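You operate a simulated robot arm through the tools that you are given. There is no shell and no other tool. Be economical: measure what you need, move in short steps, check, and stop when the job is done.

The job below is to be done with a simulated robot arm. You get a single attempt, and the scene is never put back.

## Task
Click the white dial module into the test box and set it to step 1.
Fine: it goes beside the lamp module; click that one home too, it must light; switch on only after both clicks; leave the rest.

It is judged by the outcome, as a careful person would: the job done as asked, and still so three seconds after it is handed in. It fails if anything else is knocked over, pushed out of place, dropped, spilled or broken.

## Robot
A 7-joint arm with a two-finger parallel gripper, fixed in place. Base frame: the origin is at the foot of the arm, x ahead of it, y to its left, z up. Readings come in m, rad, newtons and seconds.
With the tool pointing down near the work surface it reaches from about 0.1 to 0.82 m from the base axis. Its first joint turns from -2.007 to 2.007 rad. Payload 3.91 kg.
Tool frame: the origin (TCP) lies between the finger pads and is the grasp point; the fingertips stand 0.03 m ahead of it; z points along the fingers, y is the line along which they close. The gripper opens to 0.11 m. The fingers are 0.02 m wide and 0.01 m thick; the gripper's body (0.048 by 0.112 m) begins 0.055 m behind the TCP.
Orientation is told as [roll, pitch, yaw] about the base's x, y, z axes, in that order, counted from this pose: with the fingers straight down and closing along the base's y, the tool's x points along the base's -x, its y along +y and its z along -z.

## Interface
- The arm moves only by the tool servo_tool. Its argument "moves" is one flat list of numbers, 7 for each row, row after row: the turn, a rotation vector about the base's x, y, z in rad, then the shift along the base's x, y, z in m, then the opening in per cent of the stroke, from 0 (shut) to 100 (fully open). In form: [wx, wy, wz, tx, ty, tz, hand, wx, wy, wz, tx, ty, tz, hand, ...]. A call has 1 to 12 rows; each row is the pose to reach, as a shift and turn from the pose commanded when the call began. Rows are played at 5 a second. More than 0.05 m and 0.15 rad between two rows, or a gripper value outside its range, and nothing of the call is played. Where a pose cannot be reached the arm comes as near as it can. A force on the tool above 40 N (or 10 N above the force at the start of the call, whichever is more), or a blocked arm, ends the call early, and 0.2 s more pass. Each finger travels about 0.153 m/s and halts on what it meets, pressing with about 22 N; the grip force reading is that of the motor and also rises with nothing between the fingers. The clock runs only during rows and for 0.2 s after the last one: add rows that repeat a pose to give the fingers time. The reply holds the time, the measured pose of the TCP, the force on the tool along the base axes, the opening and the grip force, in the units named above and with some noise.
- Cameras (640 x 400 px; columns grow to the right, rows downward): "scene" is fixed at [0.2117, -0.6513, 1.5734]; the picture's right is [0.72, -0.69, 0.00], its down [-0.46, -0.48, -0.75] and it looks along [0.52, 0.54, -0.66] (base axes); focal length 271 px, centre (320, 200). "wrist" rides on the gripper at [0.072, 0.017, -0.103] in the tool frame; the picture's right is [-0.23, 0.97, 0.00], its down [-0.76, -0.18, -0.62] and it looks along [-0.61, -0.14, 0.78] (tool axes); focal length 222 px, centre (320, 200).
- snapshot(camera): a new picture of that camera. No time passes.
- lift_body(by): slides the trunk up (or, below 0, down) by that many m; the arm rides with it, the base frame stays. It gives what a move gives, with no picture.
- pixel_to_xyz(camera, pixels): for up to 12 pixels [column, row] of the newest picture of that camera ("zoom" is the newest enlarged one), the place [x, y, z] in the base frame of the surface seen there, good to about 0.002 m, but the place of the scene camera against the robot may be out by one fixed shift of up to 0.025 m in any direction. No time passes.
- close_up(camera, box): a new picture of the part [left, top, right, bottom] of that camera's present view, enlarged. No time passes.
- finish_job(): hands the job in; it is judged then, once.

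Work in short steps. Measure before you move; look again where a grasp or a placing could have gone wrong, and mend it. You have 80 turns and 46 pictures in all, those below and enlarged ones among them. Open the gripper and draw the arm clear of the work before you hand the job in, unless the task says otherwise; then end with one line.

The tools are called after ">>>" as a command line: name --argument value ..., lists and objects as JSON in quotes. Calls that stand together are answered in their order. servo_tool: Moves the arm, as the interface text tells. Its arguments: {"type":"object","properties":{"moves":{"type":"array","items":{"type":"number"}}},"required":["moves"]} The other tools are called the same way: lift_body (by) slides the trunk up or down; snapshot (camera) takes a picture; pixel_to_xyz (camera, pixels) gives the place of the surface under pixels of a picture; close_up (camera, box) takes an enlarged picture of a part of a camera's view; finish_job () hands the job in.

At the start:

```text
t: 0.0
eef_pos: [0.6074, -0.2764, 1.2988]
ee_rot: [0.0, 0.0, 0.001]
wrist_force: [-0.4, -0.3, -0.6]
opening: 0.1099
grip_force: 0.2
trunk travel left (down, up): [-0.85, 0.14]
```

scene: 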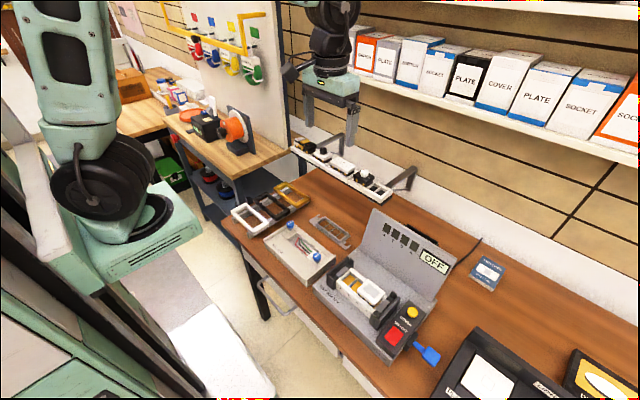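
wrist: 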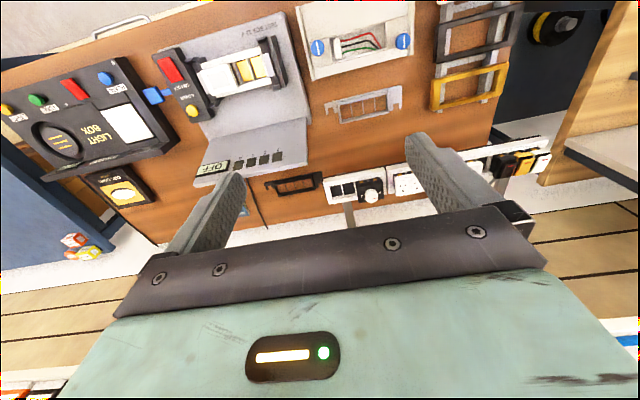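

I see the test box at around (370,290) in the scene view and a shelf of modules at about (340,165). I'll enlarge both before measuring.

>>> close_up --camera "scene" --box '[300, 200, 470, 370]'

>>> close_up --camera "scene" --box '[280, 130, 400, 210]'

>>> close_up --camera "wrist" --box '[140, 10, 320, 200]'

>>> close_up --camera "wrist" --box '[250, 130, 570, 230]'

```text
2.35 times, centred on (385, 285) of scene
```

zoom: 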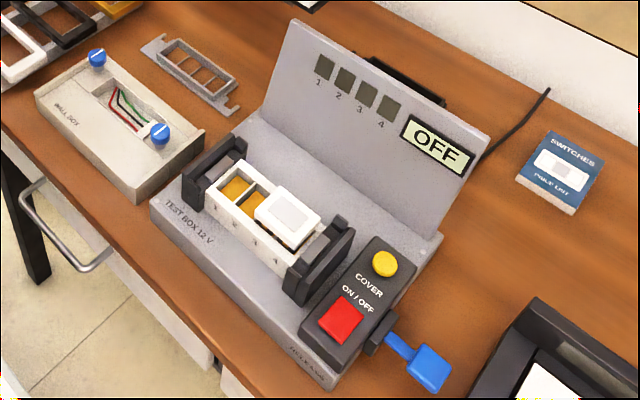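

```text
5.00 times, centred on (340, 170) of scene
```

zoom: 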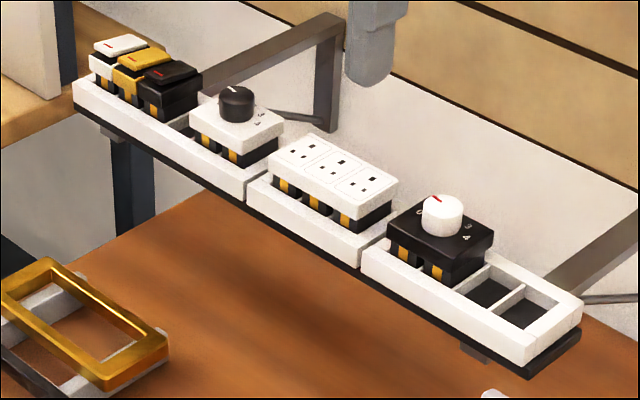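

```text
2.11 times, centred on (230, 105) of wrist
```

zoom: 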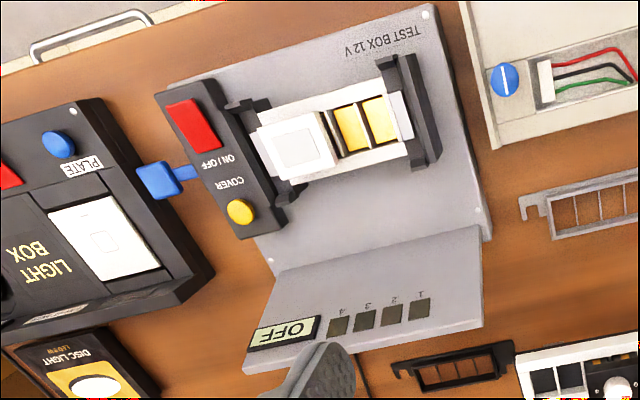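

```text
2.00 times, centred on (410, 180) of wrist
```

zoom: 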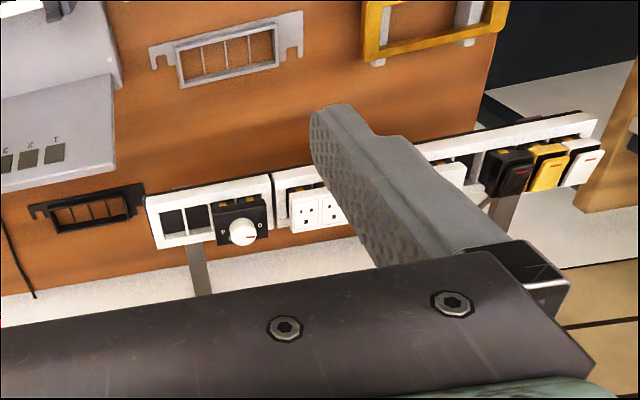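

The shelf holds a white two-wide module with a black knob (zoom (235,125)), which is the white dial module, and a black one with a white knob. The lamp module sits in the box's white frame next to an empty pair of slots, so I'll measure the box and shelf from the wrist view.

>>> snapshot --camera "wrist"

>>> pixel_to_xyz --camera "wrist" --pixels '[[228, 74], [247, 67], [260, 64], [170, 68], [193, 111], [280, 57], [265, 40], [270, 120], [155, 96], [370, 190], [515, 160], [236, 168]]'

>>> close_up --camera "scene" --box '[325, 255, 405, 325]'

>>> pixel_to_xyz --camera "scene" --pixels '[[327, 150], [368, 173], [373, 295], [357, 284], [348, 279], [394, 335], [411, 313], [310, 150], [340, 162], [410, 342], [429, 353]]'

```text
39 pictures are left
```

wrist: 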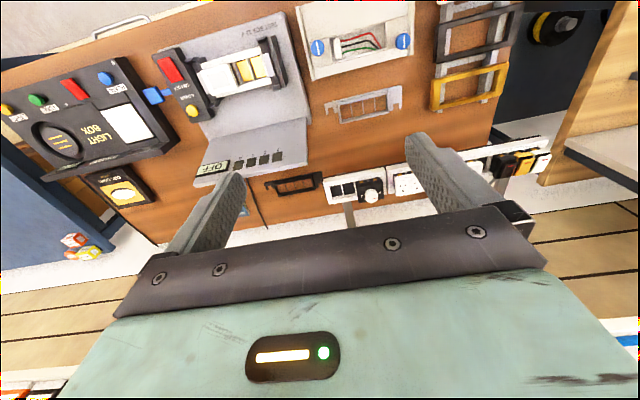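

```text
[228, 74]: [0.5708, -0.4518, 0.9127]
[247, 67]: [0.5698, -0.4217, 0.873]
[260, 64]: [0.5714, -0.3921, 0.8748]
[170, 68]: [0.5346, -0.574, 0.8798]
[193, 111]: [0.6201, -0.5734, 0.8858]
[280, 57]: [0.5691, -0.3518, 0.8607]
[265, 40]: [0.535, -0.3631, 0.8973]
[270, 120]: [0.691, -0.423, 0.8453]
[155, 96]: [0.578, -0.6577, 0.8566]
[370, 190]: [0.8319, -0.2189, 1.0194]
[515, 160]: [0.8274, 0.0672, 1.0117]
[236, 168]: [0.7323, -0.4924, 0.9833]
```

```text
5.71 times, centred on (365, 290) of scene
```

zoom: 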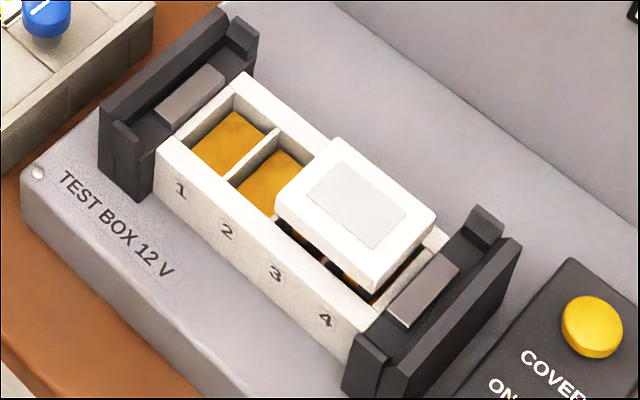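

```text
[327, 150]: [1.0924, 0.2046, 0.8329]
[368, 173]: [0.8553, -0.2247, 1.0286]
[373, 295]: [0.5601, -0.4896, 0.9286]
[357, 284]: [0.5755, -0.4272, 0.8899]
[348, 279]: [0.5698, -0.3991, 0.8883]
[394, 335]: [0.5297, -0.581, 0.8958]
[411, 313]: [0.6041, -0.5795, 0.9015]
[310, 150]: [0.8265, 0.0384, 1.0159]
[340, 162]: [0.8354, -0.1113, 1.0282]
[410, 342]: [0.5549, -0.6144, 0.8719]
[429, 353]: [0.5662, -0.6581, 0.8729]
```

Wrist and scene agree to about 15 mm, and the shelf modules are near x 0.83, z 1.02. I'll move left at this height to view the white dial module with the wrist camera.

>>> servo_tool --moves '[0, 0, 0, 0, 0.048, 0, 100, 0, 0, 0, 0, 0.096, 0, 100, 0, 0, 0, 0, 0.144, 0, 100, 0, 0, 0, 0, 0.19, 0, 100, 0, 0, 0, 0, 0.23, 0, 100]'

>>> snapshot --camera "wrist"

```text
t: 1.2
eef_pos: [0.6075, -0.0454, 1.2997]
ee_rot: [0.001, 0.001, -0.002]
wrist_force: [-0.5, -0.3, -0.8]
opening: 0.1101
grip_force: 0.1
trunk travel left (down, up): [-0.85, 0.14]
```

```text
37 pictures are left
```

wrist: 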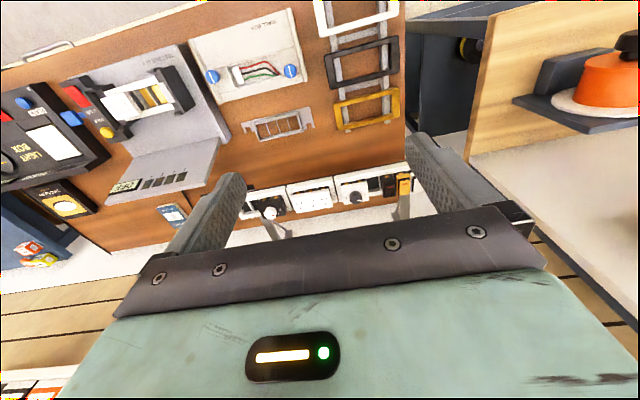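

The white dial module is at about (355,190) in the wrist view. I'll enlarge it for measuring.

>>> close_up --camera "wrist" --box '[320, 165, 400, 215]'

>>> pixel_to_xyz --camera "wrist" --pixels '[[355, 196], [345, 183], [365, 182], [343, 200], [366, 200], [380, 186], [330, 192], [358, 176], [350, 176], [280, 180]]'

```text
8.00 times, centred on (360, 190) of wrist
```

zoom: 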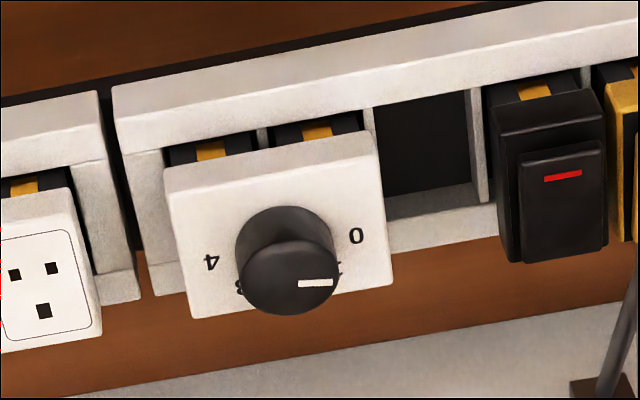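

```text
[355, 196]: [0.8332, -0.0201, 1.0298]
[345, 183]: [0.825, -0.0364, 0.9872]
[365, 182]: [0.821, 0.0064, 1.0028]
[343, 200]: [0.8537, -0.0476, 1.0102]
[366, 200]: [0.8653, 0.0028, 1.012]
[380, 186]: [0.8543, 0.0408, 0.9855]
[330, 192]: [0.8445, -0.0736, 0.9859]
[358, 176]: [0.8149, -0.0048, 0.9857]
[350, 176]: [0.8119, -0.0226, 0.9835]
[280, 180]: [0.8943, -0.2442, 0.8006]
```

The plate centre is about (0.843,-0.021) with its top at z 1.012 and the knob top at 1.03. In the box it abuts the lamp plate along y, so I'll grip along x; first I'll check the wall and upper shelf clearance in the scene view.

>>> snapshot --camera "scene"

>>> pixel_to_xyz --camera "scene" --pixels '[[430, 107], [380, 80], [460, 130], [500, 100], [400, 140], [350, 135], [326, 151], [320, 157], [480, 180], [320, 225]]'

>>> pixel_to_xyz --camera "wrist" --pixels '[[340, 215], [380, 222], [330, 205], [300, 180], [180, 100]]'

```text
35 pictures are left
```

scene: 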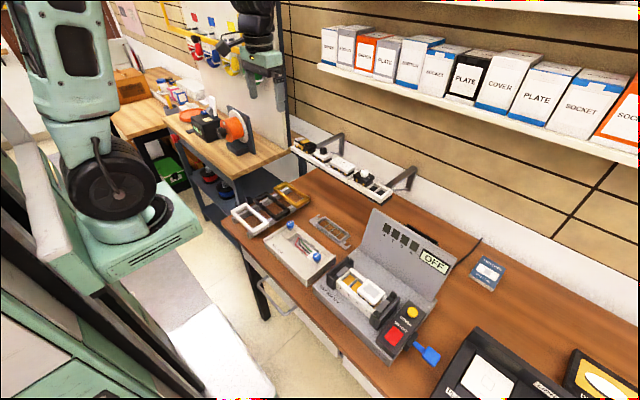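

```text
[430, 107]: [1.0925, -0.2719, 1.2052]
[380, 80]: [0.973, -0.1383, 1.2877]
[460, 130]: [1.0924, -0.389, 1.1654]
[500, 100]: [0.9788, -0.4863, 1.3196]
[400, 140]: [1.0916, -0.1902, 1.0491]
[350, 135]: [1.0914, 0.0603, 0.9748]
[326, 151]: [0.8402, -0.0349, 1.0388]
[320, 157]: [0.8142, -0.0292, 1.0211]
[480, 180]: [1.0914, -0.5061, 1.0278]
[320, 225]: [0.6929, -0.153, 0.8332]
```

```text
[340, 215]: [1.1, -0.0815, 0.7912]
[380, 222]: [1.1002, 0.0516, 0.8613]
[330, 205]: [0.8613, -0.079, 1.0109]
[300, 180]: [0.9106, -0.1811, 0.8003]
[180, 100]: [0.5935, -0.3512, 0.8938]
```

The wall is at x 1.09, and the upper shelf's front edge is at x 0.97, z 1.28. I'll turn the tool 90° while moving above the module, with the TCP at z 1.16.

>>> servo_tool --moves '[0, 0, 0.143, 0.018, 0.002, -0.013, 100, 0, 0, 0.286, 0.036, 0.004, -0.026, 100, 0, 0, 0.428, 0.055, 0.006, -0.04, 100, 0, 0, 0.571, 0.075, 0.009, -0.053, 100, 0, 0, 0.714, 0.095, 0.011, -0.066, 100, 0, 0, 0.857, 0.118, 0.013, -0.08, 100, 0, 0, 1.0, 0.14, 0.015, -0.093, 100, 0, 0, 1.142, 0.163, 0.018, -0.106, 100, 0, 0, 1.285, 0.186, 0.02, -0.12, 100, 0, 0, 1.428, 0.21, 0.022, -0.13, 100, 0, 0, 1.571, 0.2355, 0.0245, -0.14, 100, 0, 0, 1.571, 0.2355, 0.0245, -0.14, 100]'

>>> snapshot --camera "wrist"

```text
t: 3.8
eef_pos: [0.843, -0.0212, 1.1588]
ee_rot: [0.0, -0.002, 1.572]
wrist_force: [-0.1, 0.4, 1.1]
opening: 0.11
grip_force: 0.1
trunk travel left (down, up): [-0.85, 0.14]
```

```text
34 pictures are left
```

wrist: 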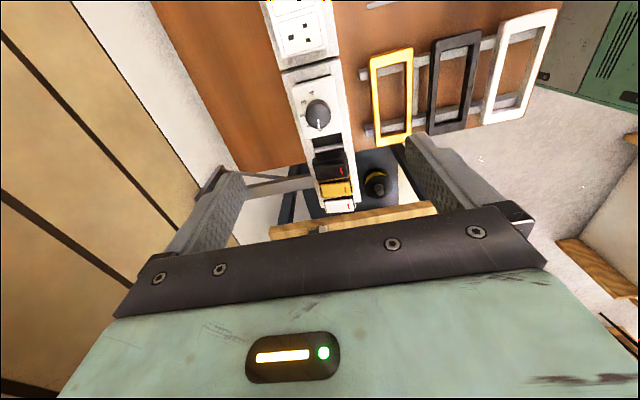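

The pose is reachable. The module is centred at about (318,110), so I'll enlarge it to read the plate edges and the marker.

>>> close_up --camera "wrist" --box '[272, 65, 368, 155]'

>>> pixel_to_xyz --camera "zoom" --pixels '[[180, 130], [390, 90], [230, 320], [400, 250], [300, 190], [310, 260], [410, 130], [150, 200], [420, 70], [440, 300], [300, 360], [250, 110]]'

```text
4.44 times, centred on (320, 110) of wrist
```

zoom: 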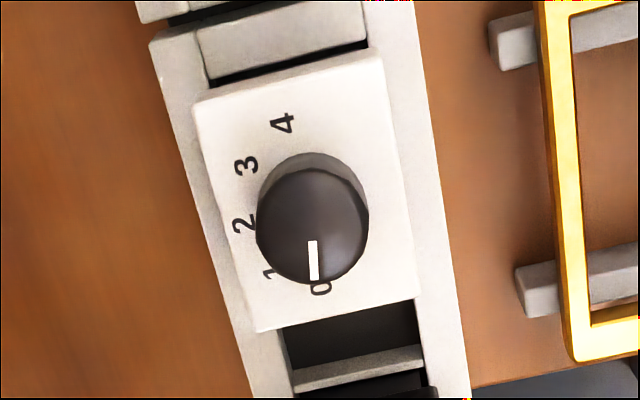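

```text
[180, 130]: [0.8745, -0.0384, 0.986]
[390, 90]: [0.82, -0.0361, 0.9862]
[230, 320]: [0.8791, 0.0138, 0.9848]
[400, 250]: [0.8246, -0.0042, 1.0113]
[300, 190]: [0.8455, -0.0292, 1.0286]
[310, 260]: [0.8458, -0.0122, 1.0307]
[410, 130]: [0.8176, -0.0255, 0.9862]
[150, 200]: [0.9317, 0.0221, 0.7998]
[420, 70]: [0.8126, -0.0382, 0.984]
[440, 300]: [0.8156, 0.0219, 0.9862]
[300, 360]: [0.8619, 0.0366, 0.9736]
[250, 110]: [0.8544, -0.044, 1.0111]
```

The marker points at 0, with the labels running 0→4 clockwise seen from above. I'll measure the plate's corners and labels precisely.

>>> pixel_to_xyz --camera "zoom" --pixels '[[228, 200], [392, 180], [203, 106], [376, 62], [407, 292], [261, 324], [320, 292], [268, 276], [243, 222], [246, 166], [283, 122], [258, 331]]'

```text
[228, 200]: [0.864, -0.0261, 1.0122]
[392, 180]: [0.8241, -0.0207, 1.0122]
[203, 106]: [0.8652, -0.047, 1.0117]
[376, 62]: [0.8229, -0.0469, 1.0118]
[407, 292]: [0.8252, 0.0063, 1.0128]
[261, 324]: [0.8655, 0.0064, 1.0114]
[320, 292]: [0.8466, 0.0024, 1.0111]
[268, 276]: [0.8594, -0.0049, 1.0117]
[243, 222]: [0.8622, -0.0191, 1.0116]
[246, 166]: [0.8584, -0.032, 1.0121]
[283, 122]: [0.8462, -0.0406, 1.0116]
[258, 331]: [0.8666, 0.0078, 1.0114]
```

The plate spans x 0.822–0.867 and y -0.048–0.007, and the labels are in 40° steps. I'll lower onto it with the fingers at 75% and fingertips at z≈1.002, above the 0.986 rails.

>>> servo_tool --moves '[0, 0, 0, 0.001, 0.001, -0.04, 75, 0, 0, 0, 0.0015, 0.001, -0.08, 75, 0, 0, 0, 0.0015, 0.001, -0.11, 75, 0, 0, 0, 0.0015, 0.001, -0.127, 75, 0, 0, 0, 0.0015, 0.001, -0.127, 75]'

>>> snapshot --camera "wrist"

```text
t: 5.0
eef_pos: [0.8451, -0.0224, 1.0313]
ee_rot: [0.001, 0.0, 1.571]
wrist_force: [0.4, -0.4, 1.0]
opening: 0.0826
grip_force: 0.2
trunk travel left (down, up): [-0.85, 0.14]
```

```text
32 pictures are left
```

wrist: 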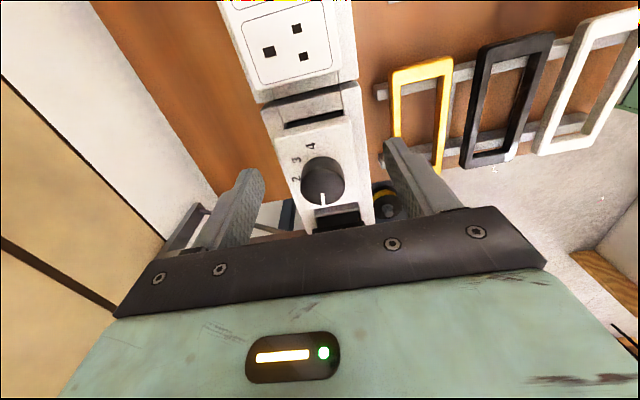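

The fingers straddle the plate between columns 250 and 385. I'll close them on it.

>>> servo_tool --moves '[0, 0, 0, 0, 0, 0, 50, 0, 0, 0, 0, 0, 0, 30, 0, 0, 0, 0, 0, 0, 30, 0, 0, 0, 0, 0, 0, 30]'

>>> close_up --camera "wrist" --box '[220, 80, 420, 240]'

```text
t: 6.0
eef_pos: [0.8453, -0.0231, 1.0303]
ee_rot: [-0.001, 0.001, 1.571]
wrist_force: [-0.2, 0.6, -0.5]
opening: 0.0451
grip_force: 21.8
trunk travel left (down, up): [-0.85, 0.14]
```

```text
2.50 times, centred on (320, 160) of wrist
```

zoom: 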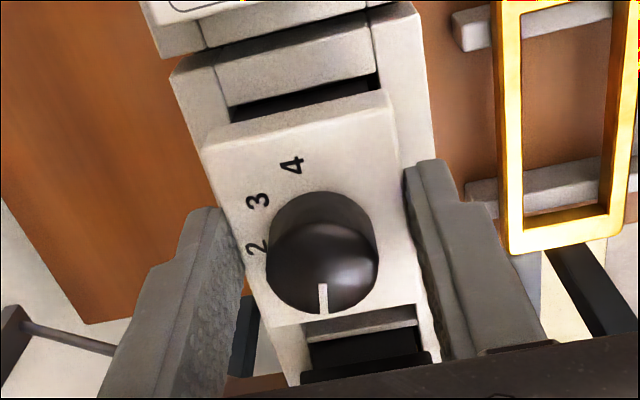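

The grip reads 0.0451 m wide at 21.8 N, so the plate is held. I'll lift straight up.

>>> servo_tool --moves '[0, 0, 0, 0, 0, 0.015, 30, 0, 0, 0, 0, 0, 0.03, 30, 0, 0, 0, 0, 0, 0.06, 30, 0, 0, 0, 0, 0, 0.1, 30, 0, 0, 0, 0, 0, 0.1, 30]'

>>> snapshot --camera "wrist"

```text
t: 7.2
eef_pos: [0.8424, -0.0211, 1.1321]
ee_rot: [0.001, 0.001, 1.571]
wrist_force: [0.2, -0.1, -1.5]
opening: 0.0453
grip_force: 21.7
trunk travel left (down, up): [-0.85, 0.14]
```

```text
30 pictures are left
```

wrist: 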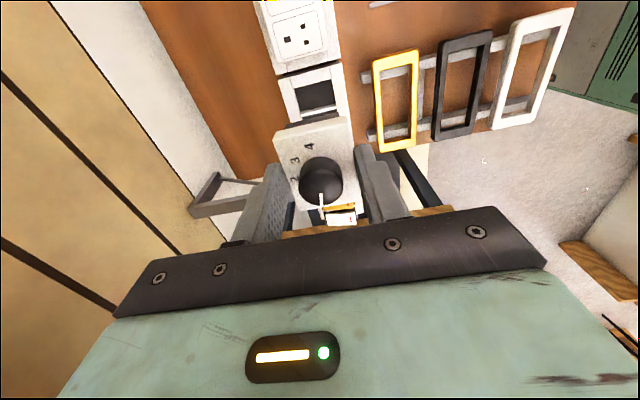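

The module is lifted. I'll measure its plate in the hand to find its offset from the TCP.

>>> close_up --camera "wrist" --box '[250, 100, 400, 230]'

>>> pixel_to_xyz --camera "wrist" --pixels '[[276, 135], [343, 118], [350, 140], [282, 155], [320, 180], [307, 124], [340, 170], [310, 146]]'

```text
3.08 times, centred on (325, 165) of wrist
```

zoom: 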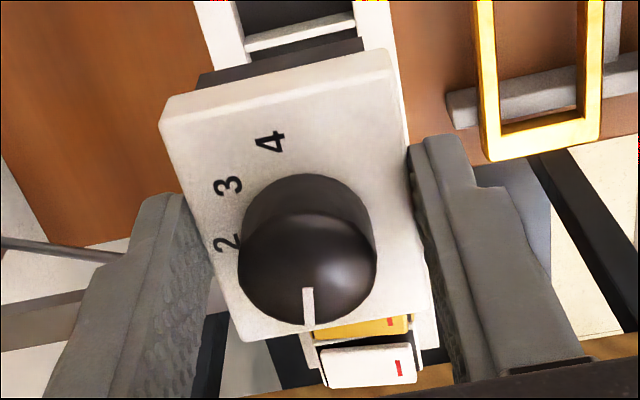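

```text
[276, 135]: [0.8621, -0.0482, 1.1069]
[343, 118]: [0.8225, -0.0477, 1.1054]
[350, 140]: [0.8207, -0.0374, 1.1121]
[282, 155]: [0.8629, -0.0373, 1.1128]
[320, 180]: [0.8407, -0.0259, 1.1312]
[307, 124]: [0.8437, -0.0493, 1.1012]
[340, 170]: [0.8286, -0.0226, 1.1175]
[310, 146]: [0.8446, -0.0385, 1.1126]
```

The plate is held level, about centred on the TCP, with its top 10 mm above the fingertips. I'll carry it at this height to above the box frame near (0.572,-0.42).

>>> servo_tool --moves '[0, 0, 0, -0.0245, -0.036, 0, 30, 0, 0, 0, -0.049, -0.0725, 0, 30, 0, 0, 0, -0.074, -0.109, 0, 30, 0, 0, 0, -0.099, -0.1455, 0, 30, 0, 0, 0, -0.124, -0.182, 0, 30, 0, 0, 0, -0.1485, -0.218, 0, 30, 0, 0, 0, -0.173, -0.2545, 0, 30, 0, 0, 0, -0.198, -0.291, 0, 30, 0, 0, 0, -0.223, -0.3275, 0, 30, 0, 0, 0, -0.2475, -0.3635, 0, 30, 0, 0, 0, -0.2725, -0.4, 0, 30, 0, 0, 0, -0.2725, -0.4, 0, 30]'

>>> snapshot --camera "wrist"

```text
t: 9.8
eef_pos: [0.5718, -0.4223, 1.1304]
ee_rot: [-0.001, 0.0, 1.571]
wrist_force: [-1.0, -0.1, -0.2]
opening: 0.0451
grip_force: 22.5
trunk travel left (down, up): [-0.85, 0.14]
```

```text
28 pictures are left
```

wrist: 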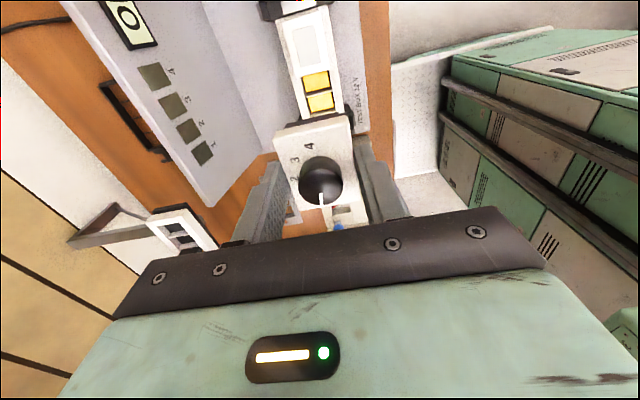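

The empty slots appear at (318,80–100), ahead of the held module. I'll enlarge and measure the frame, slots and lamp.

>>> close_up --camera "wrist" --box '[250, 0, 390, 130]'

>>> pixel_to_xyz --camera "wrist" --pixels '[[316, 80], [320, 101], [303, 82], [308, 110], [331, 75], [335, 105], [318, 90], [311, 46], [295, 70], [337, 85], [324, 118], [300, 100]]'

```text
3.08 times, centred on (320, 65) of wrist
```

zoom: 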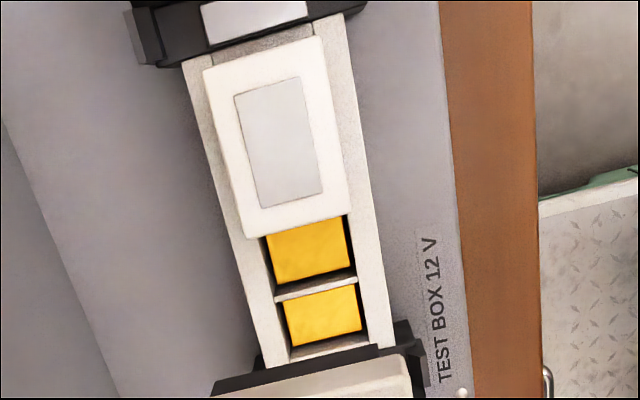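

```text
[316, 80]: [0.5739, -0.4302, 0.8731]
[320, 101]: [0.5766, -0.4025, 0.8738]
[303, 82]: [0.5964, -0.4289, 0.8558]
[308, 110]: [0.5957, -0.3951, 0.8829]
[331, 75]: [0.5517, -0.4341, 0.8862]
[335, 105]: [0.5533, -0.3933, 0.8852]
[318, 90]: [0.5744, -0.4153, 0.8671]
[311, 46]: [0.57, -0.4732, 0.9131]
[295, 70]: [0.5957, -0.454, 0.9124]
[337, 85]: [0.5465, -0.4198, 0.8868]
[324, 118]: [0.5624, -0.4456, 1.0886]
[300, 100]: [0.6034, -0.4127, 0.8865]
```

Next I'll measure the lamp plate corners, slot edges and the frame's outer edges in the enlarged view.

>>> pixel_to_xyz --camera "zoom" --pixels '[[208, 76], [316, 44], [345, 208], [254, 232], [278, 297], [356, 278], [294, 358], [368, 342], [250, 310], [382, 300], [276, 292], [366, 200]]'

```text
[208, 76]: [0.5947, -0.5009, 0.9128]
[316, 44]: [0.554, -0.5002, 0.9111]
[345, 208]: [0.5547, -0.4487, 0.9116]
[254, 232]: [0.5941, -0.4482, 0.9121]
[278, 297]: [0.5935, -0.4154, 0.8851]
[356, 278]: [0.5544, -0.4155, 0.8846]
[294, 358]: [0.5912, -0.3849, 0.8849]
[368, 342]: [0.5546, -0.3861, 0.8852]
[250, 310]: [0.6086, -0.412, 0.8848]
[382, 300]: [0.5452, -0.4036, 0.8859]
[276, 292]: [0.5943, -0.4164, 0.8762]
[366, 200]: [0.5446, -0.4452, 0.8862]
```

Frame: inner x edges 0.554–0.594, divider 1|2 at y≈-0.4154, rim z 0.885; the lamp plate centre is about (0.5745,-0.4745). I'll measure the held plate in this same view to align the two.

>>> close_up --camera "wrist" --box '[260, 100, 380, 240]'

>>> pixel_to_xyz --camera "wrist" --pixels '[[310, 127], [308, 122], [276, 136], [344, 119], [280, 150], [347, 135], [300, 137], [340, 128], [352, 160], [285, 170], [312, 118], [321, 185]]'

```text
2.86 times, centred on (320, 170) of wrist
```

zoom: 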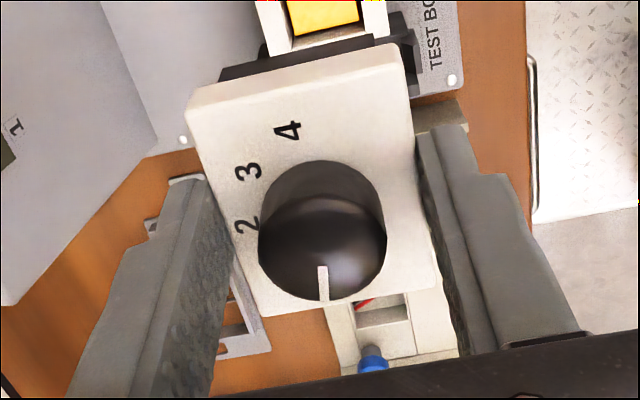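

```text
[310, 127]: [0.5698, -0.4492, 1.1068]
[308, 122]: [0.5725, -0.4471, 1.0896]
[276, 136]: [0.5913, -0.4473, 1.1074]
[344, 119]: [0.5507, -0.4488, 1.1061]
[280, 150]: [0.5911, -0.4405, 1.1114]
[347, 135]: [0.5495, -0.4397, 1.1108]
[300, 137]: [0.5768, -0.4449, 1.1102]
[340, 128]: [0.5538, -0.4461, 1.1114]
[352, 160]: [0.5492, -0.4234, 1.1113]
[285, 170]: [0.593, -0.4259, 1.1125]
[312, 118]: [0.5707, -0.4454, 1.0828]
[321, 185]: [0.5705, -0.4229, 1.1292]
```

The held plate's centre is about (0.5715,-0.421) and needs to be at (0.5745,-0.4153). I'll shift and lower until the legs are just above the frame, then look.

>>> servo_tool --moves '[0, 0, 0, 0.003, 0.0057, -0.03, 30, 0, 0, 0, 0.003, 0.0057, -0.07, 30, 0, 0, 0, 0.003, 0.0057, -0.11, 30, 0, 0, 0, 0.003, 0.0057, -0.14, 30, 0, 0, 0, 0.003, 0.0057, -0.155, 30, 0, 0, 0, 0.003, 0.0057, -0.155, 30]'

>>> snapshot --camera "wrist"

>>> close_up --camera "scene" --box '[315, 230, 415, 330]'

```text
t: 11.2
eef_pos: [0.572, -0.4154, 0.977]
ee_rot: [0.001, 0.0, 1.568]
wrist_force: [1.1, 0.6, 0.4]
opening: 0.0451
grip_force: 22.2
trunk travel left (down, up): [-0.85, 0.14]
```

```text
25 pictures are left
```

wrist: 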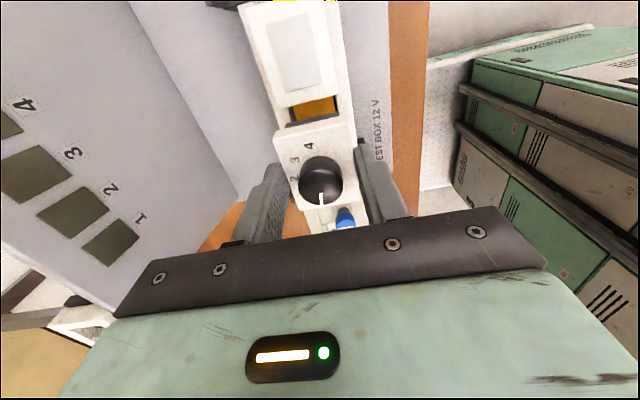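

```text
4.00 times, centred on (365, 280) of scene
```

zoom: 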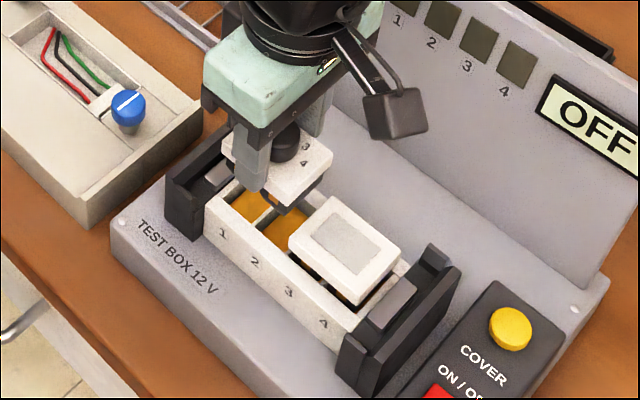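

It hangs above slots 1–2. I'll check alignment against the lamp plate and frame in this view.

>>> close_up --camera "wrist" --box '[240, 10, 380, 210]'

>>> pixel_to_xyz --camera "wrist" --pixels '[[276, 136], [344, 119], [283, 160], [350, 142], [310, 127], [281, 100], [331, 88], [262, 60], [320, 50], [278, 110], [343, 100], [300, 102]]'

```text
2.00 times, centred on (310, 110) of wrist
```

zoom: 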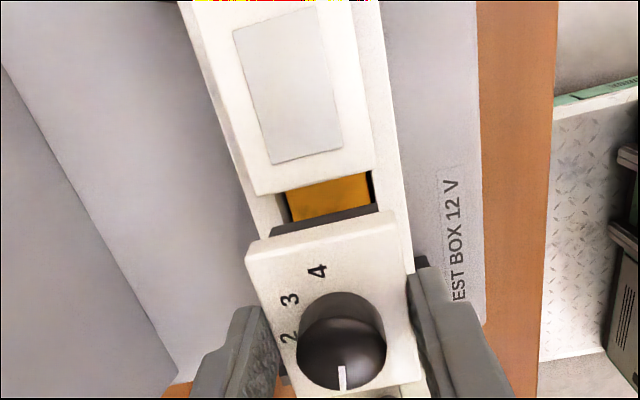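

```text
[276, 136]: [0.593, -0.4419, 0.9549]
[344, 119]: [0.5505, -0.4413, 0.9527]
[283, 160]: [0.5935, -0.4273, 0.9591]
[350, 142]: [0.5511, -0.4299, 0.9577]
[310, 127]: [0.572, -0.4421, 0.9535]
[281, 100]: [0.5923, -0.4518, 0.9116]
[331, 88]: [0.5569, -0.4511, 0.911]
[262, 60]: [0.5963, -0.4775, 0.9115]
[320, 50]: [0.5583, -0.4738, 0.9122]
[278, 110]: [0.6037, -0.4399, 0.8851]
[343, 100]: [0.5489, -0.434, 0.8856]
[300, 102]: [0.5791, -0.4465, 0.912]
```

The plate centre is about (0.572,-0.4147), so I'll shift +2 mm in x. Then I'll lower slowly to the resting height (plate top 0.912).

>>> servo_tool --moves '[0, 0, 0, 0.002, -0.0003, -0.005, 30, 0, 0, 0, 0.002, -0.0003, -0.015, 30, 0, 0, 0, 0.002, -0.0003, -0.025, 30, 0, 0, 0, 0.002, -0.0003, -0.033, 30, 0, 0, 0, 0.002, -0.0003, -0.039, 30, 0, 0, 0, 0.002, -0.0003, -0.043, 30, 0, 0, 0, 0.002, -0.0003, -0.043, 30]'

>>> close_up --camera "scene" --box '[315, 230, 415, 330]'

>>> close_up --camera "wrist" --box '[240, 10, 380, 210]'

```text
t: 12.8
eef_pos: [0.5763, -0.4141, 0.9358]
ee_rot: [0.0, 0.001, 1.572]
wrist_force: [-0.2, -0.6, -0.6]
opening: 0.0452
grip_force: 22.5
trunk travel left (down, up): [-0.85, 0.14]
```

```text
4.00 times, centred on (365, 280) of scene
```

zoom: 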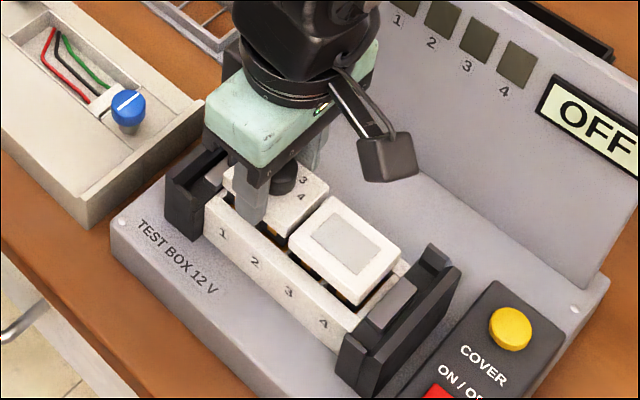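

```text
2.00 times, centred on (310, 110) of wrist
```

zoom: 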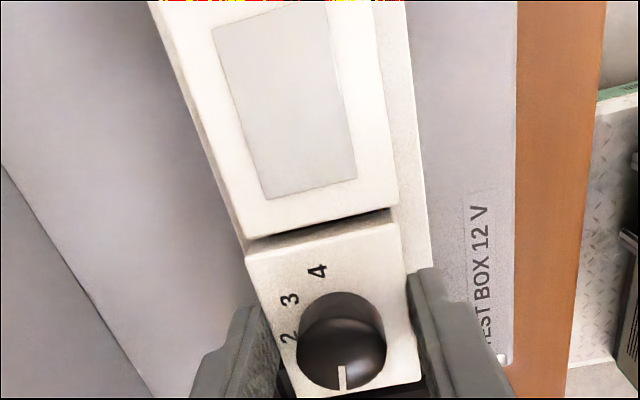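

There's no force yet and it's level with the lamp plate. I'll ease down a few more millimetres to feel for the rest point.

>>> servo_tool --moves '[0, 0, 0, 0, 0, -0.002, 30, 0, 0, 0, 0, 0, -0.004, 30, 0, 0, 0, 0, 0, -0.006, 30, 0, 0, 0, 0, 0, -0.006, 30]'

```text
t: 13.8
eef_pos: [0.5769, -0.4167, 0.9272]
ee_rot: [-0.002, -0.001, 1.571]
wrist_force: [0.4, -0.2, 2.2]
opening: 0.0451
grip_force: 22.3
trunk travel left (down, up): [-0.85, 0.14]
```

There's a light upward force of 2.2 N. I'll press on while holding it, watching the force; the fingertips still have about 12 mm above the rim.

>>> servo_tool --moves '[0, 0, 0, 0, 0, -0.002, 30, 0, 0, 0, 0, 0, -0.004, 30, 0, 0, 0, 0, 0, -0.006, 30, 0, 0, 0, 0, 0, -0.008, 30, 0, 0, 0, 0, 0, -0.008, 30]'

>>> close_up --camera "wrist" --box '[240, 10, 380, 210]'

```text
t: 15.0
eef_pos: [0.5757, -0.415, 0.9198]
ee_rot: [-0.001, 0.001, 1.571]
wrist_force: [2.5, -0.3, 6.8]
opening: 0.0452
grip_force: 22.1
trunk travel left (down, up): [-0.85, 0.14]
```

```text
2.00 times, centred on (310, 110) of wrist
```

zoom: 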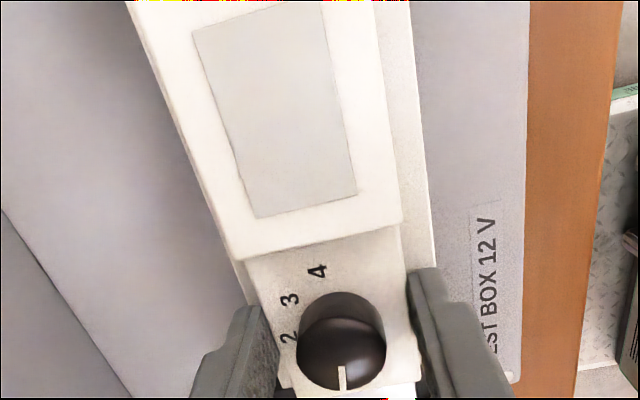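

The dial plate is now below the lamp's (6.8 N). I'll try the last 4 mm while still gripped.

>>> servo_tool --moves '[0, 0, 0, 0, 0, -0.001, 30, 0, 0, 0, 0, 0, -0.002, 30, 0, 0, 0, 0, 0, -0.003, 30, 0, 0, 0, 0, 0, -0.004, 30, 0, 0, 0, 0, 0, -0.004, 30]'

>>> close_up --camera "scene" --box '[315, 230, 415, 330]'

```text
t: 16.2
eef_pos: [0.5766, -0.4159, 0.9157]
ee_rot: [-0.002, 0.002, 1.571]
wrist_force: [3.9, 0.0, 18.6]
opening: 0.0451
grip_force: 22.2
trunk travel left (down, up): [-0.85, 0.14]
```

```text
4.00 times, centred on (365, 280) of scene
```

zoom: 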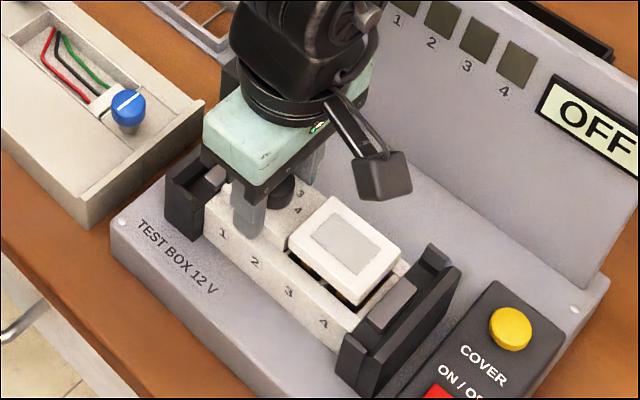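

Force is 18.6 N with the plate nearly at the rim. I'll release, rise above the knob, close the fingers and look at the seating.

>>> servo_tool --moves '[0, 0, 0, 0, 0, 0.002, 60, 0, 0, 0, 0, 0, 0.002, 60, 0, 0, 0, 0, 0, 0.02, 60, 0, 0, 0, 0, 0, 0.06, 60, 0, 0, 0, 0, 0, 0.1, 30, 0, 0, 0, 0, 0, 0.1, 0, 0, 0, 0, 0, 0, 0.1, 0]'

>>> snapshot --camera "wrist"

>>> pixel_to_xyz --camera "wrist" --pixels '[[320, 115], [300, 110], [335, 108], [322, 135], [300, 60], [280, 70]]'

```text
t: 17.8
eef_pos: [0.5717, -0.4142, 1.0161]
ee_rot: [0.0, 0.0, 1.57]
wrist_force: [0.3, -0.6, 0.7]
opening: 0.0
grip_force: 22.1
trunk travel left (down, up): [-0.85, 0.14]
```

```text
18 pictures are left
```

wrist: 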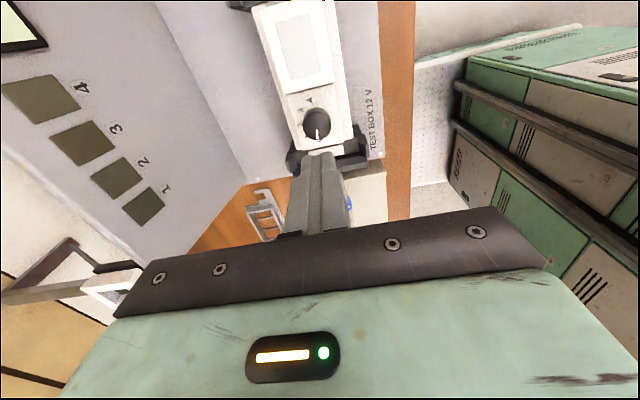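

```text
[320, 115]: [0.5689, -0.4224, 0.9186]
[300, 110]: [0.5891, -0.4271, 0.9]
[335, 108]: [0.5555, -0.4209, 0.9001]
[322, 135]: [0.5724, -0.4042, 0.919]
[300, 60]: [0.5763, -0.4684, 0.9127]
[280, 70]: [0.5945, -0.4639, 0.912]
```

The dial plate top is at 0.900, so it's not clearly seated; the knob top is at 0.919. I'll press straight down on the knob with closed fingers.

>>> servo_tool --moves '[0, 0, 0, -0.003, 0.001, -0.03, 0, 0, 0, 0, -0.003, 0.001, -0.055, 0, 0, 0, 0, -0.003, 0.001, -0.063, 0, 0, 0, 0, -0.003, 0.001, -0.067, 0, 0, 0, 0, -0.003, 0.001, -0.069, 0, 0, 0, 0, -0.003, 0.001, -0.071, 0, 0, 0, 0, -0.003, 0.001, -0.073, 0, 0, 0, 0, -0.003, 0.001, -0.075, 0, 0, 0, 0, -0.003, 0.001, -0.077, 0, 0, 0, 0, -0.003, 0.001, -0.079, 0]'

```text
t: 19.4
eef_pos: [0.5734, -0.4157, 0.947]
ee_rot: [-0.002, 0.005, 1.57]
wrist_force: [-9.5, 6.8, 28.1]
opening: 0.0
grip_force: 22.4
trunk travel left (down, up): [-0.85, 0.14]
stopped in row 7: the force on the tool passed its limit (the readings are from after the stop); the commanded pose is now the measured one
```

The call stopped at the force limit with the tip at 0.917. I'll lift off and measure whether the plate went home.

>>> servo_tool --moves '[0, 0, 0, 0, 0, 0.03, 0, 0, 0, 0, 0, 0, 0.07, 0, 0, 0, 0, 0, 0, 0.07, 0]'

>>> close_up --camera "wrist" --box '[250, 0, 390, 170]'

>>> pixel_to_xyz --camera "wrist" --pixels '[[320, 115], [300, 110], [335, 108], [322, 135], [300, 60], [280, 70], [338, 125], [302, 125], [347, 110], [320, 100]]'

```text
t: 20.1
eef_pos: [0.5763, -0.4172, 1.0114]
ee_rot: [-0.004, 0.002, 1.57]
wrist_force: [-0.2, -1.2, 0.4]
opening: 0.0001
grip_force: 21.8
trunk travel left (down, up): [-0.85, 0.14]
```

```text
2.35 times, centred on (320, 85) of wrist
```

zoom: 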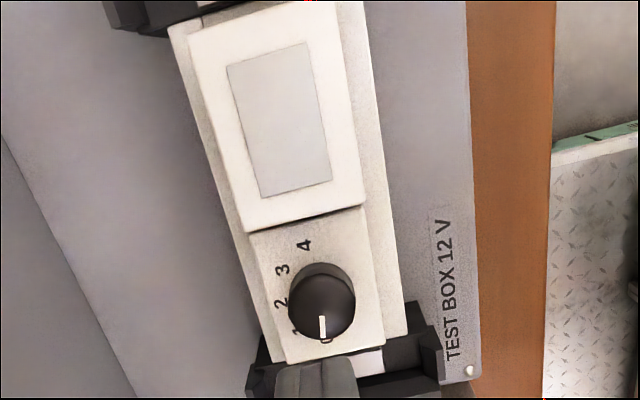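

```text
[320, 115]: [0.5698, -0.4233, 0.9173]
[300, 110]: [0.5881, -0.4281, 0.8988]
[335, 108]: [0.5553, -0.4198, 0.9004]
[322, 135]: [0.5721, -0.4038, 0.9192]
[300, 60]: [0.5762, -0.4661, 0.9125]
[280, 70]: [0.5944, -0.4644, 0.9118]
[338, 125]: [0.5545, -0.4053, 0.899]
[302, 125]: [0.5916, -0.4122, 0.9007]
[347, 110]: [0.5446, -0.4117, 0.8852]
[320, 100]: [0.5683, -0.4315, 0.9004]
```

The dial plate top stays at 0.900 after the push, which may already be home. I'll press the lamp the same way and compare, with closed fingers at its centre (0.5745,-0.4735).

>>> servo_tool --moves '[0, 0, 0, 0.001, -0.045, 0, 0, 0, 0, 0, 0.001, -0.058, -0.03, 0, 0, 0, 0, 0.001, -0.058, -0.06, 0, 0, 0, 0, 0.001, -0.058, -0.07, 0, 0, 0, 0, 0.001, -0.058, -0.075, 0, 0, 0, 0, 0.001, -0.058, -0.078, 0, 0, 0, 0, 0.001, -0.058, -0.081, 0, 0, 0, 0, 0.001, -0.058, -0.084, 0, 0, 0, 0, 0.001, -0.058, -0.087, 0, 0, 0, 0, 0.001, -0.058, -0.09, 0, 0, 0, 0, 0.001, -0.058, -0.093, 0, 0, 0, 0, 0.001, -0.058, -0.096, 0]'

```text
t: 22.4
eef_pos: [0.5758, -0.474, 0.9307]
ee_rot: [-0.005, 0.006, 1.571]
wrist_force: [-7.0, 7.2, 27.4]
opening: 0.0
grip_force: 22.1
trunk travel left (down, up): [-0.85, 0.14]
stopped in row 11: the force on the tool passed its limit (the readings are from after the stop); the commanded pose is now the measured one
```

The lamp went from 0.912 to about 0.900 before the hard stop, matching the dial. I'll rise and check both.

>>> servo_tool --moves '[0, 0, 0, 0, 0, 0.03, 0, 0, 0, 0, 0, 0, 0.08, 0, 0, 0, 0, 0, 0, 0.12, 0, 0, 0, 0, 0, 0, 0.12, 0]'

>>> snapshot --camera "wrist"

>>> pixel_to_xyz --camera "wrist" --pixels '[[318, 130], [308, 140], [330, 120], [312, 100], [300, 95], [328, 90], [310, 170], [345, 150], [318, 112]]'

>>> close_up --camera "scene" --box '[315, 200, 455, 370]'

```text
t: 23.4
eef_pos: [0.5778, -0.4736, 1.0474]
ee_rot: [-0.007, 0.005, 1.572]
wrist_force: [-0.1, -0.3, 0.4]
opening: 0.0
grip_force: 22.1
trunk travel left (down, up): [-0.85, 0.14]
```

```text
16 pictures are left
```

wrist: 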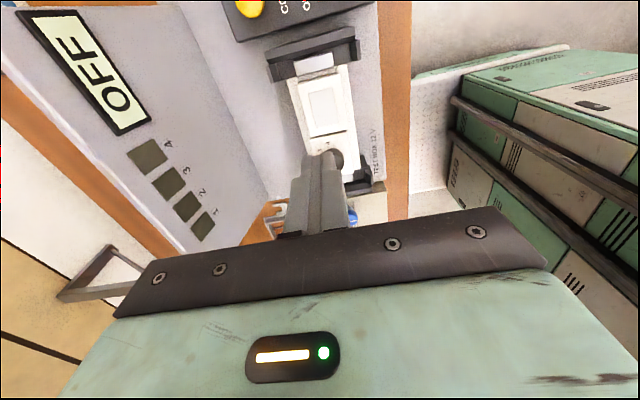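

```text
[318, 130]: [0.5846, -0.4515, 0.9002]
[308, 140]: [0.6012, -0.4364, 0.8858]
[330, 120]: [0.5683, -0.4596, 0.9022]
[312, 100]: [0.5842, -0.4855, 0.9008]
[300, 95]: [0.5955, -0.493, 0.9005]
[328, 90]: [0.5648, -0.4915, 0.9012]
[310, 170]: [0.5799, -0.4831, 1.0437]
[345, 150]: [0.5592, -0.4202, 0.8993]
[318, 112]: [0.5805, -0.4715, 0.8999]
```

```text
2.35 times, centred on (385, 285) of scene
```

zoom: 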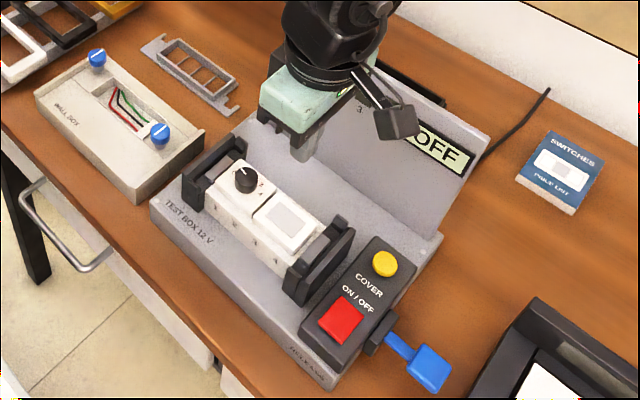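

Both plates are flush at 0.900. Next is the dial, so I'll move back over it with the fingers opening to measure the knob centre.

>>> servo_tool --moves '[0.003, -0.002, 0, -0.002, 0.03, 0, 20, 0.006, -0.005, 0, -0.004, 0.059, -0.01, 45, 0.006, -0.005, 0, -0.004, 0.059, -0.03, 45, 0.006, -0.005, 0, -0.004, 0.059, -0.03, 45]'

>>> close_up --camera "wrist" --box '[280, 80, 360, 160]'

```text
t: 24.4
eef_pos: [0.5753, -0.4144, 1.017]
ee_rot: [-0.01, 0.0, 1.571]
wrist_force: [0.2, 0.3, 0.3]
opening: 0.0494
grip_force: 0.0
trunk travel left (down, up): [-0.85, 0.14]
```

```text
5.00 times, centred on (320, 120) of wrist
```

zoom: 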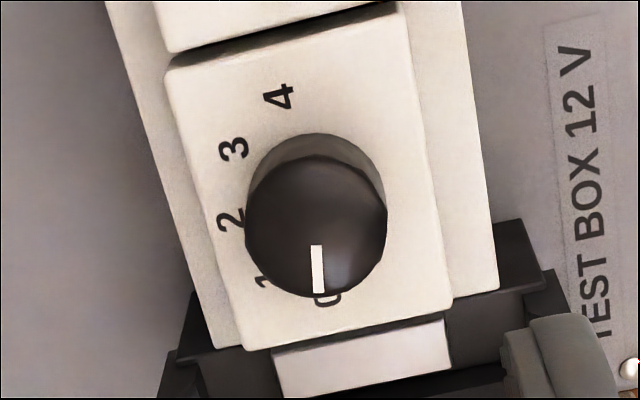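

Here are the knob top's extents and the label centres, to measure.

>>> pixel_to_xyz --camera "zoom" --pixels '[[256, 225], [378, 210], [322, 290], [310, 166], [316, 228], [317, 248], [264, 283], [228, 219], [234, 150], [280, 97], [318, 286]]'

```text
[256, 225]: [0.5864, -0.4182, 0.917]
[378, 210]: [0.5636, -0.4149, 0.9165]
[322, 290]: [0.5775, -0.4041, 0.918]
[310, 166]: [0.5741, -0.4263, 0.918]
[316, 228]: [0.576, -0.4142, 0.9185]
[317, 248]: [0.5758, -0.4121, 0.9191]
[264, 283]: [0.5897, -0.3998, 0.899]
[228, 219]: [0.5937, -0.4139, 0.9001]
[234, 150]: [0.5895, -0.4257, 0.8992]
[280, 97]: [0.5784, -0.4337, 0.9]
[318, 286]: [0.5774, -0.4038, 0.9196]
```

The knob centre is (0.575,-0.415), diameter 24 mm, marker at 12° (position 0). I'll lower around it and grip it.

>>> servo_tool --moves '[0, 0, 0, 0.001, -0.0005, -0.04, 45, 0, 0, 0, 0.001, -0.0005, -0.07, 45, 0, 0, 0, 0.001, -0.0005, -0.084, 45, 0, 0, 0, 0.001, -0.0005, -0.084, 15, 0, 0, 0, 0.001, -0.0005, -0.084, 12, 0, 0, 0, 0.001, -0.0005, -0.084, 12]'

>>> snapshot --camera "wrist"

```text
t: 25.9
eef_pos: [0.5746, -0.4129, 0.9337]
ee_rot: [-0.012, 0.002, 1.572]
wrist_force: [7.1, -1.7, 1.9]
opening: 0.0247
grip_force: 21.8
trunk travel left (down, up): [-0.85, 0.14]
```

```text
13 pictures are left
```

wrist: 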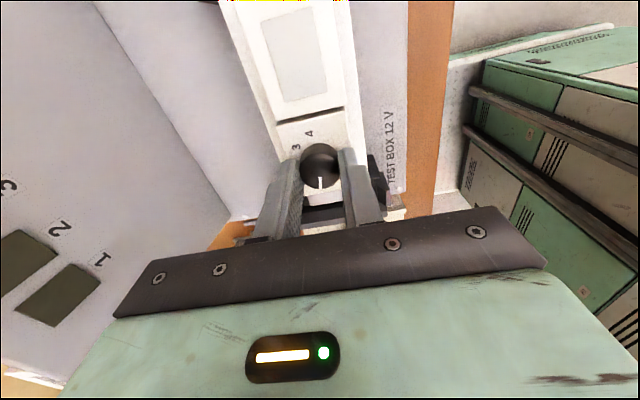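

The knob is gripped at 24.7 mm, with a 7 N sideways force showing I'm slightly short in x. I'll ease +1 mm while turning 40° clockwise.

>>> servo_tool --moves '[0, 0, 0, 0.001, 0, 0, 12, 0, 0, -0.14, 0.001, 0, 0, 12, 0, 0, -0.28, 0.001, 0, 0, 12, 0, 0, -0.42, 0.001, 0, 0, 12, 0, 0, -0.56, 0.001, 0, 0, 12, 0, 0, -0.698, 0.001, 0, 0, 12, 0, 0, -0.698, 0.001, 0, 0, 12]'

>>> snapshot --camera "wrist"

```text
t: 27.4
eef_pos: [0.5743, -0.4144, 0.9334]
ee_rot: [-0.012, -0.001, 0.871]
wrist_force: [6.2, 9.0, 14.8]
opening: 0.0248
grip_force: 22.0
trunk travel left (down, up): [-0.85, 0.14]
```

```text
12 pictures are left
```

wrist: 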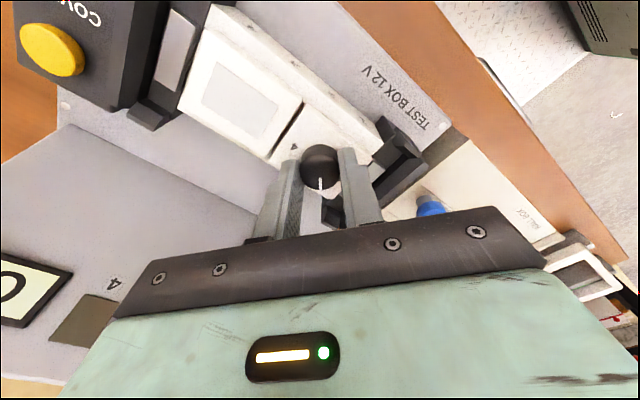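

The knob turned with the hand. There's a 15 N upward force, so I'll open just enough and rise straight up, then check the marker.

>>> servo_tool --moves '[0, 0, 0, 0, 0, 0.001, 40, 0, 0, 0, 0, 0, 0.001, 40, 0, 0, 0, 0, 0, 0.03, 40, 0, 0, 0, 0, 0, 0.08, 40, 0, 0, 0, 0, 0, 0.08, 40]'

>>> close_up --camera "wrist" --box '[230, 40, 410, 180]'

```text
t: 28.6
eef_pos: [0.5747, -0.4145, 1.0095]
ee_rot: [-0.009, 0.0, 0.874]
wrist_force: [0.1, -0.8, 0.6]
opening: 0.0442
grip_force: 0.1
trunk travel left (down, up): [-0.85, 0.14]
```

```text
2.86 times, centred on (320, 110) of wrist
```

zoom: 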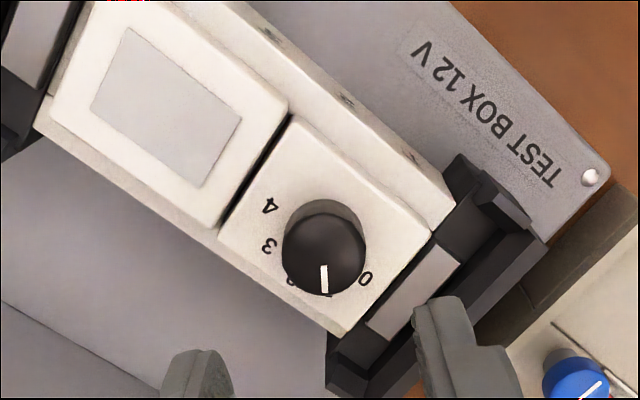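

The marker now points at 1, between 0 and 2. I'll verify the angle and plate heights, and measure the red switch in the wrist/scene views.

>>> pixel_to_xyz --camera "zoom" --pixels '[[324, 290], [323, 268], [324, 252], [288, 250], [362, 250], [321, 217], [300, 160], [400, 230], [250, 240], [150, 200], [210, 210], [280, 100]]'

>>> close_up --camera "scene" --box '[360, 280, 460, 370]'

```text
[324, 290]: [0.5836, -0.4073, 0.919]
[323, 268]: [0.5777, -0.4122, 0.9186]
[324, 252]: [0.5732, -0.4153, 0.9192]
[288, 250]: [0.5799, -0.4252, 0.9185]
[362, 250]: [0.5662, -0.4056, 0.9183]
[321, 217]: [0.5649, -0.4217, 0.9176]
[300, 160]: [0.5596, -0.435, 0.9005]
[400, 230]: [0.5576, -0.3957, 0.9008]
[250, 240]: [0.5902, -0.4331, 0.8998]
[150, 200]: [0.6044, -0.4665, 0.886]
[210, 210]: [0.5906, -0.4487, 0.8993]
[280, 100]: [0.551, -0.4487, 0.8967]
```

```text
4.44 times, centred on (410, 325) of scene
```

zoom: 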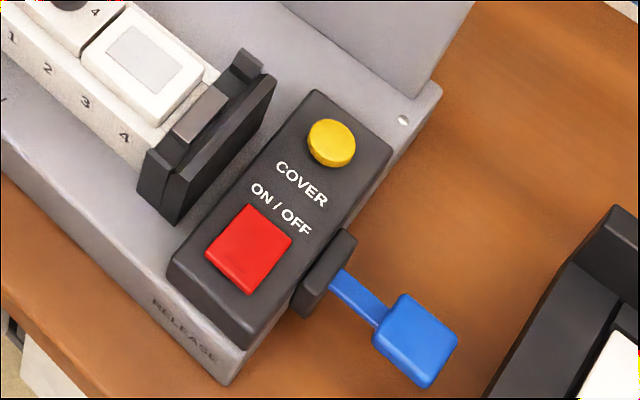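

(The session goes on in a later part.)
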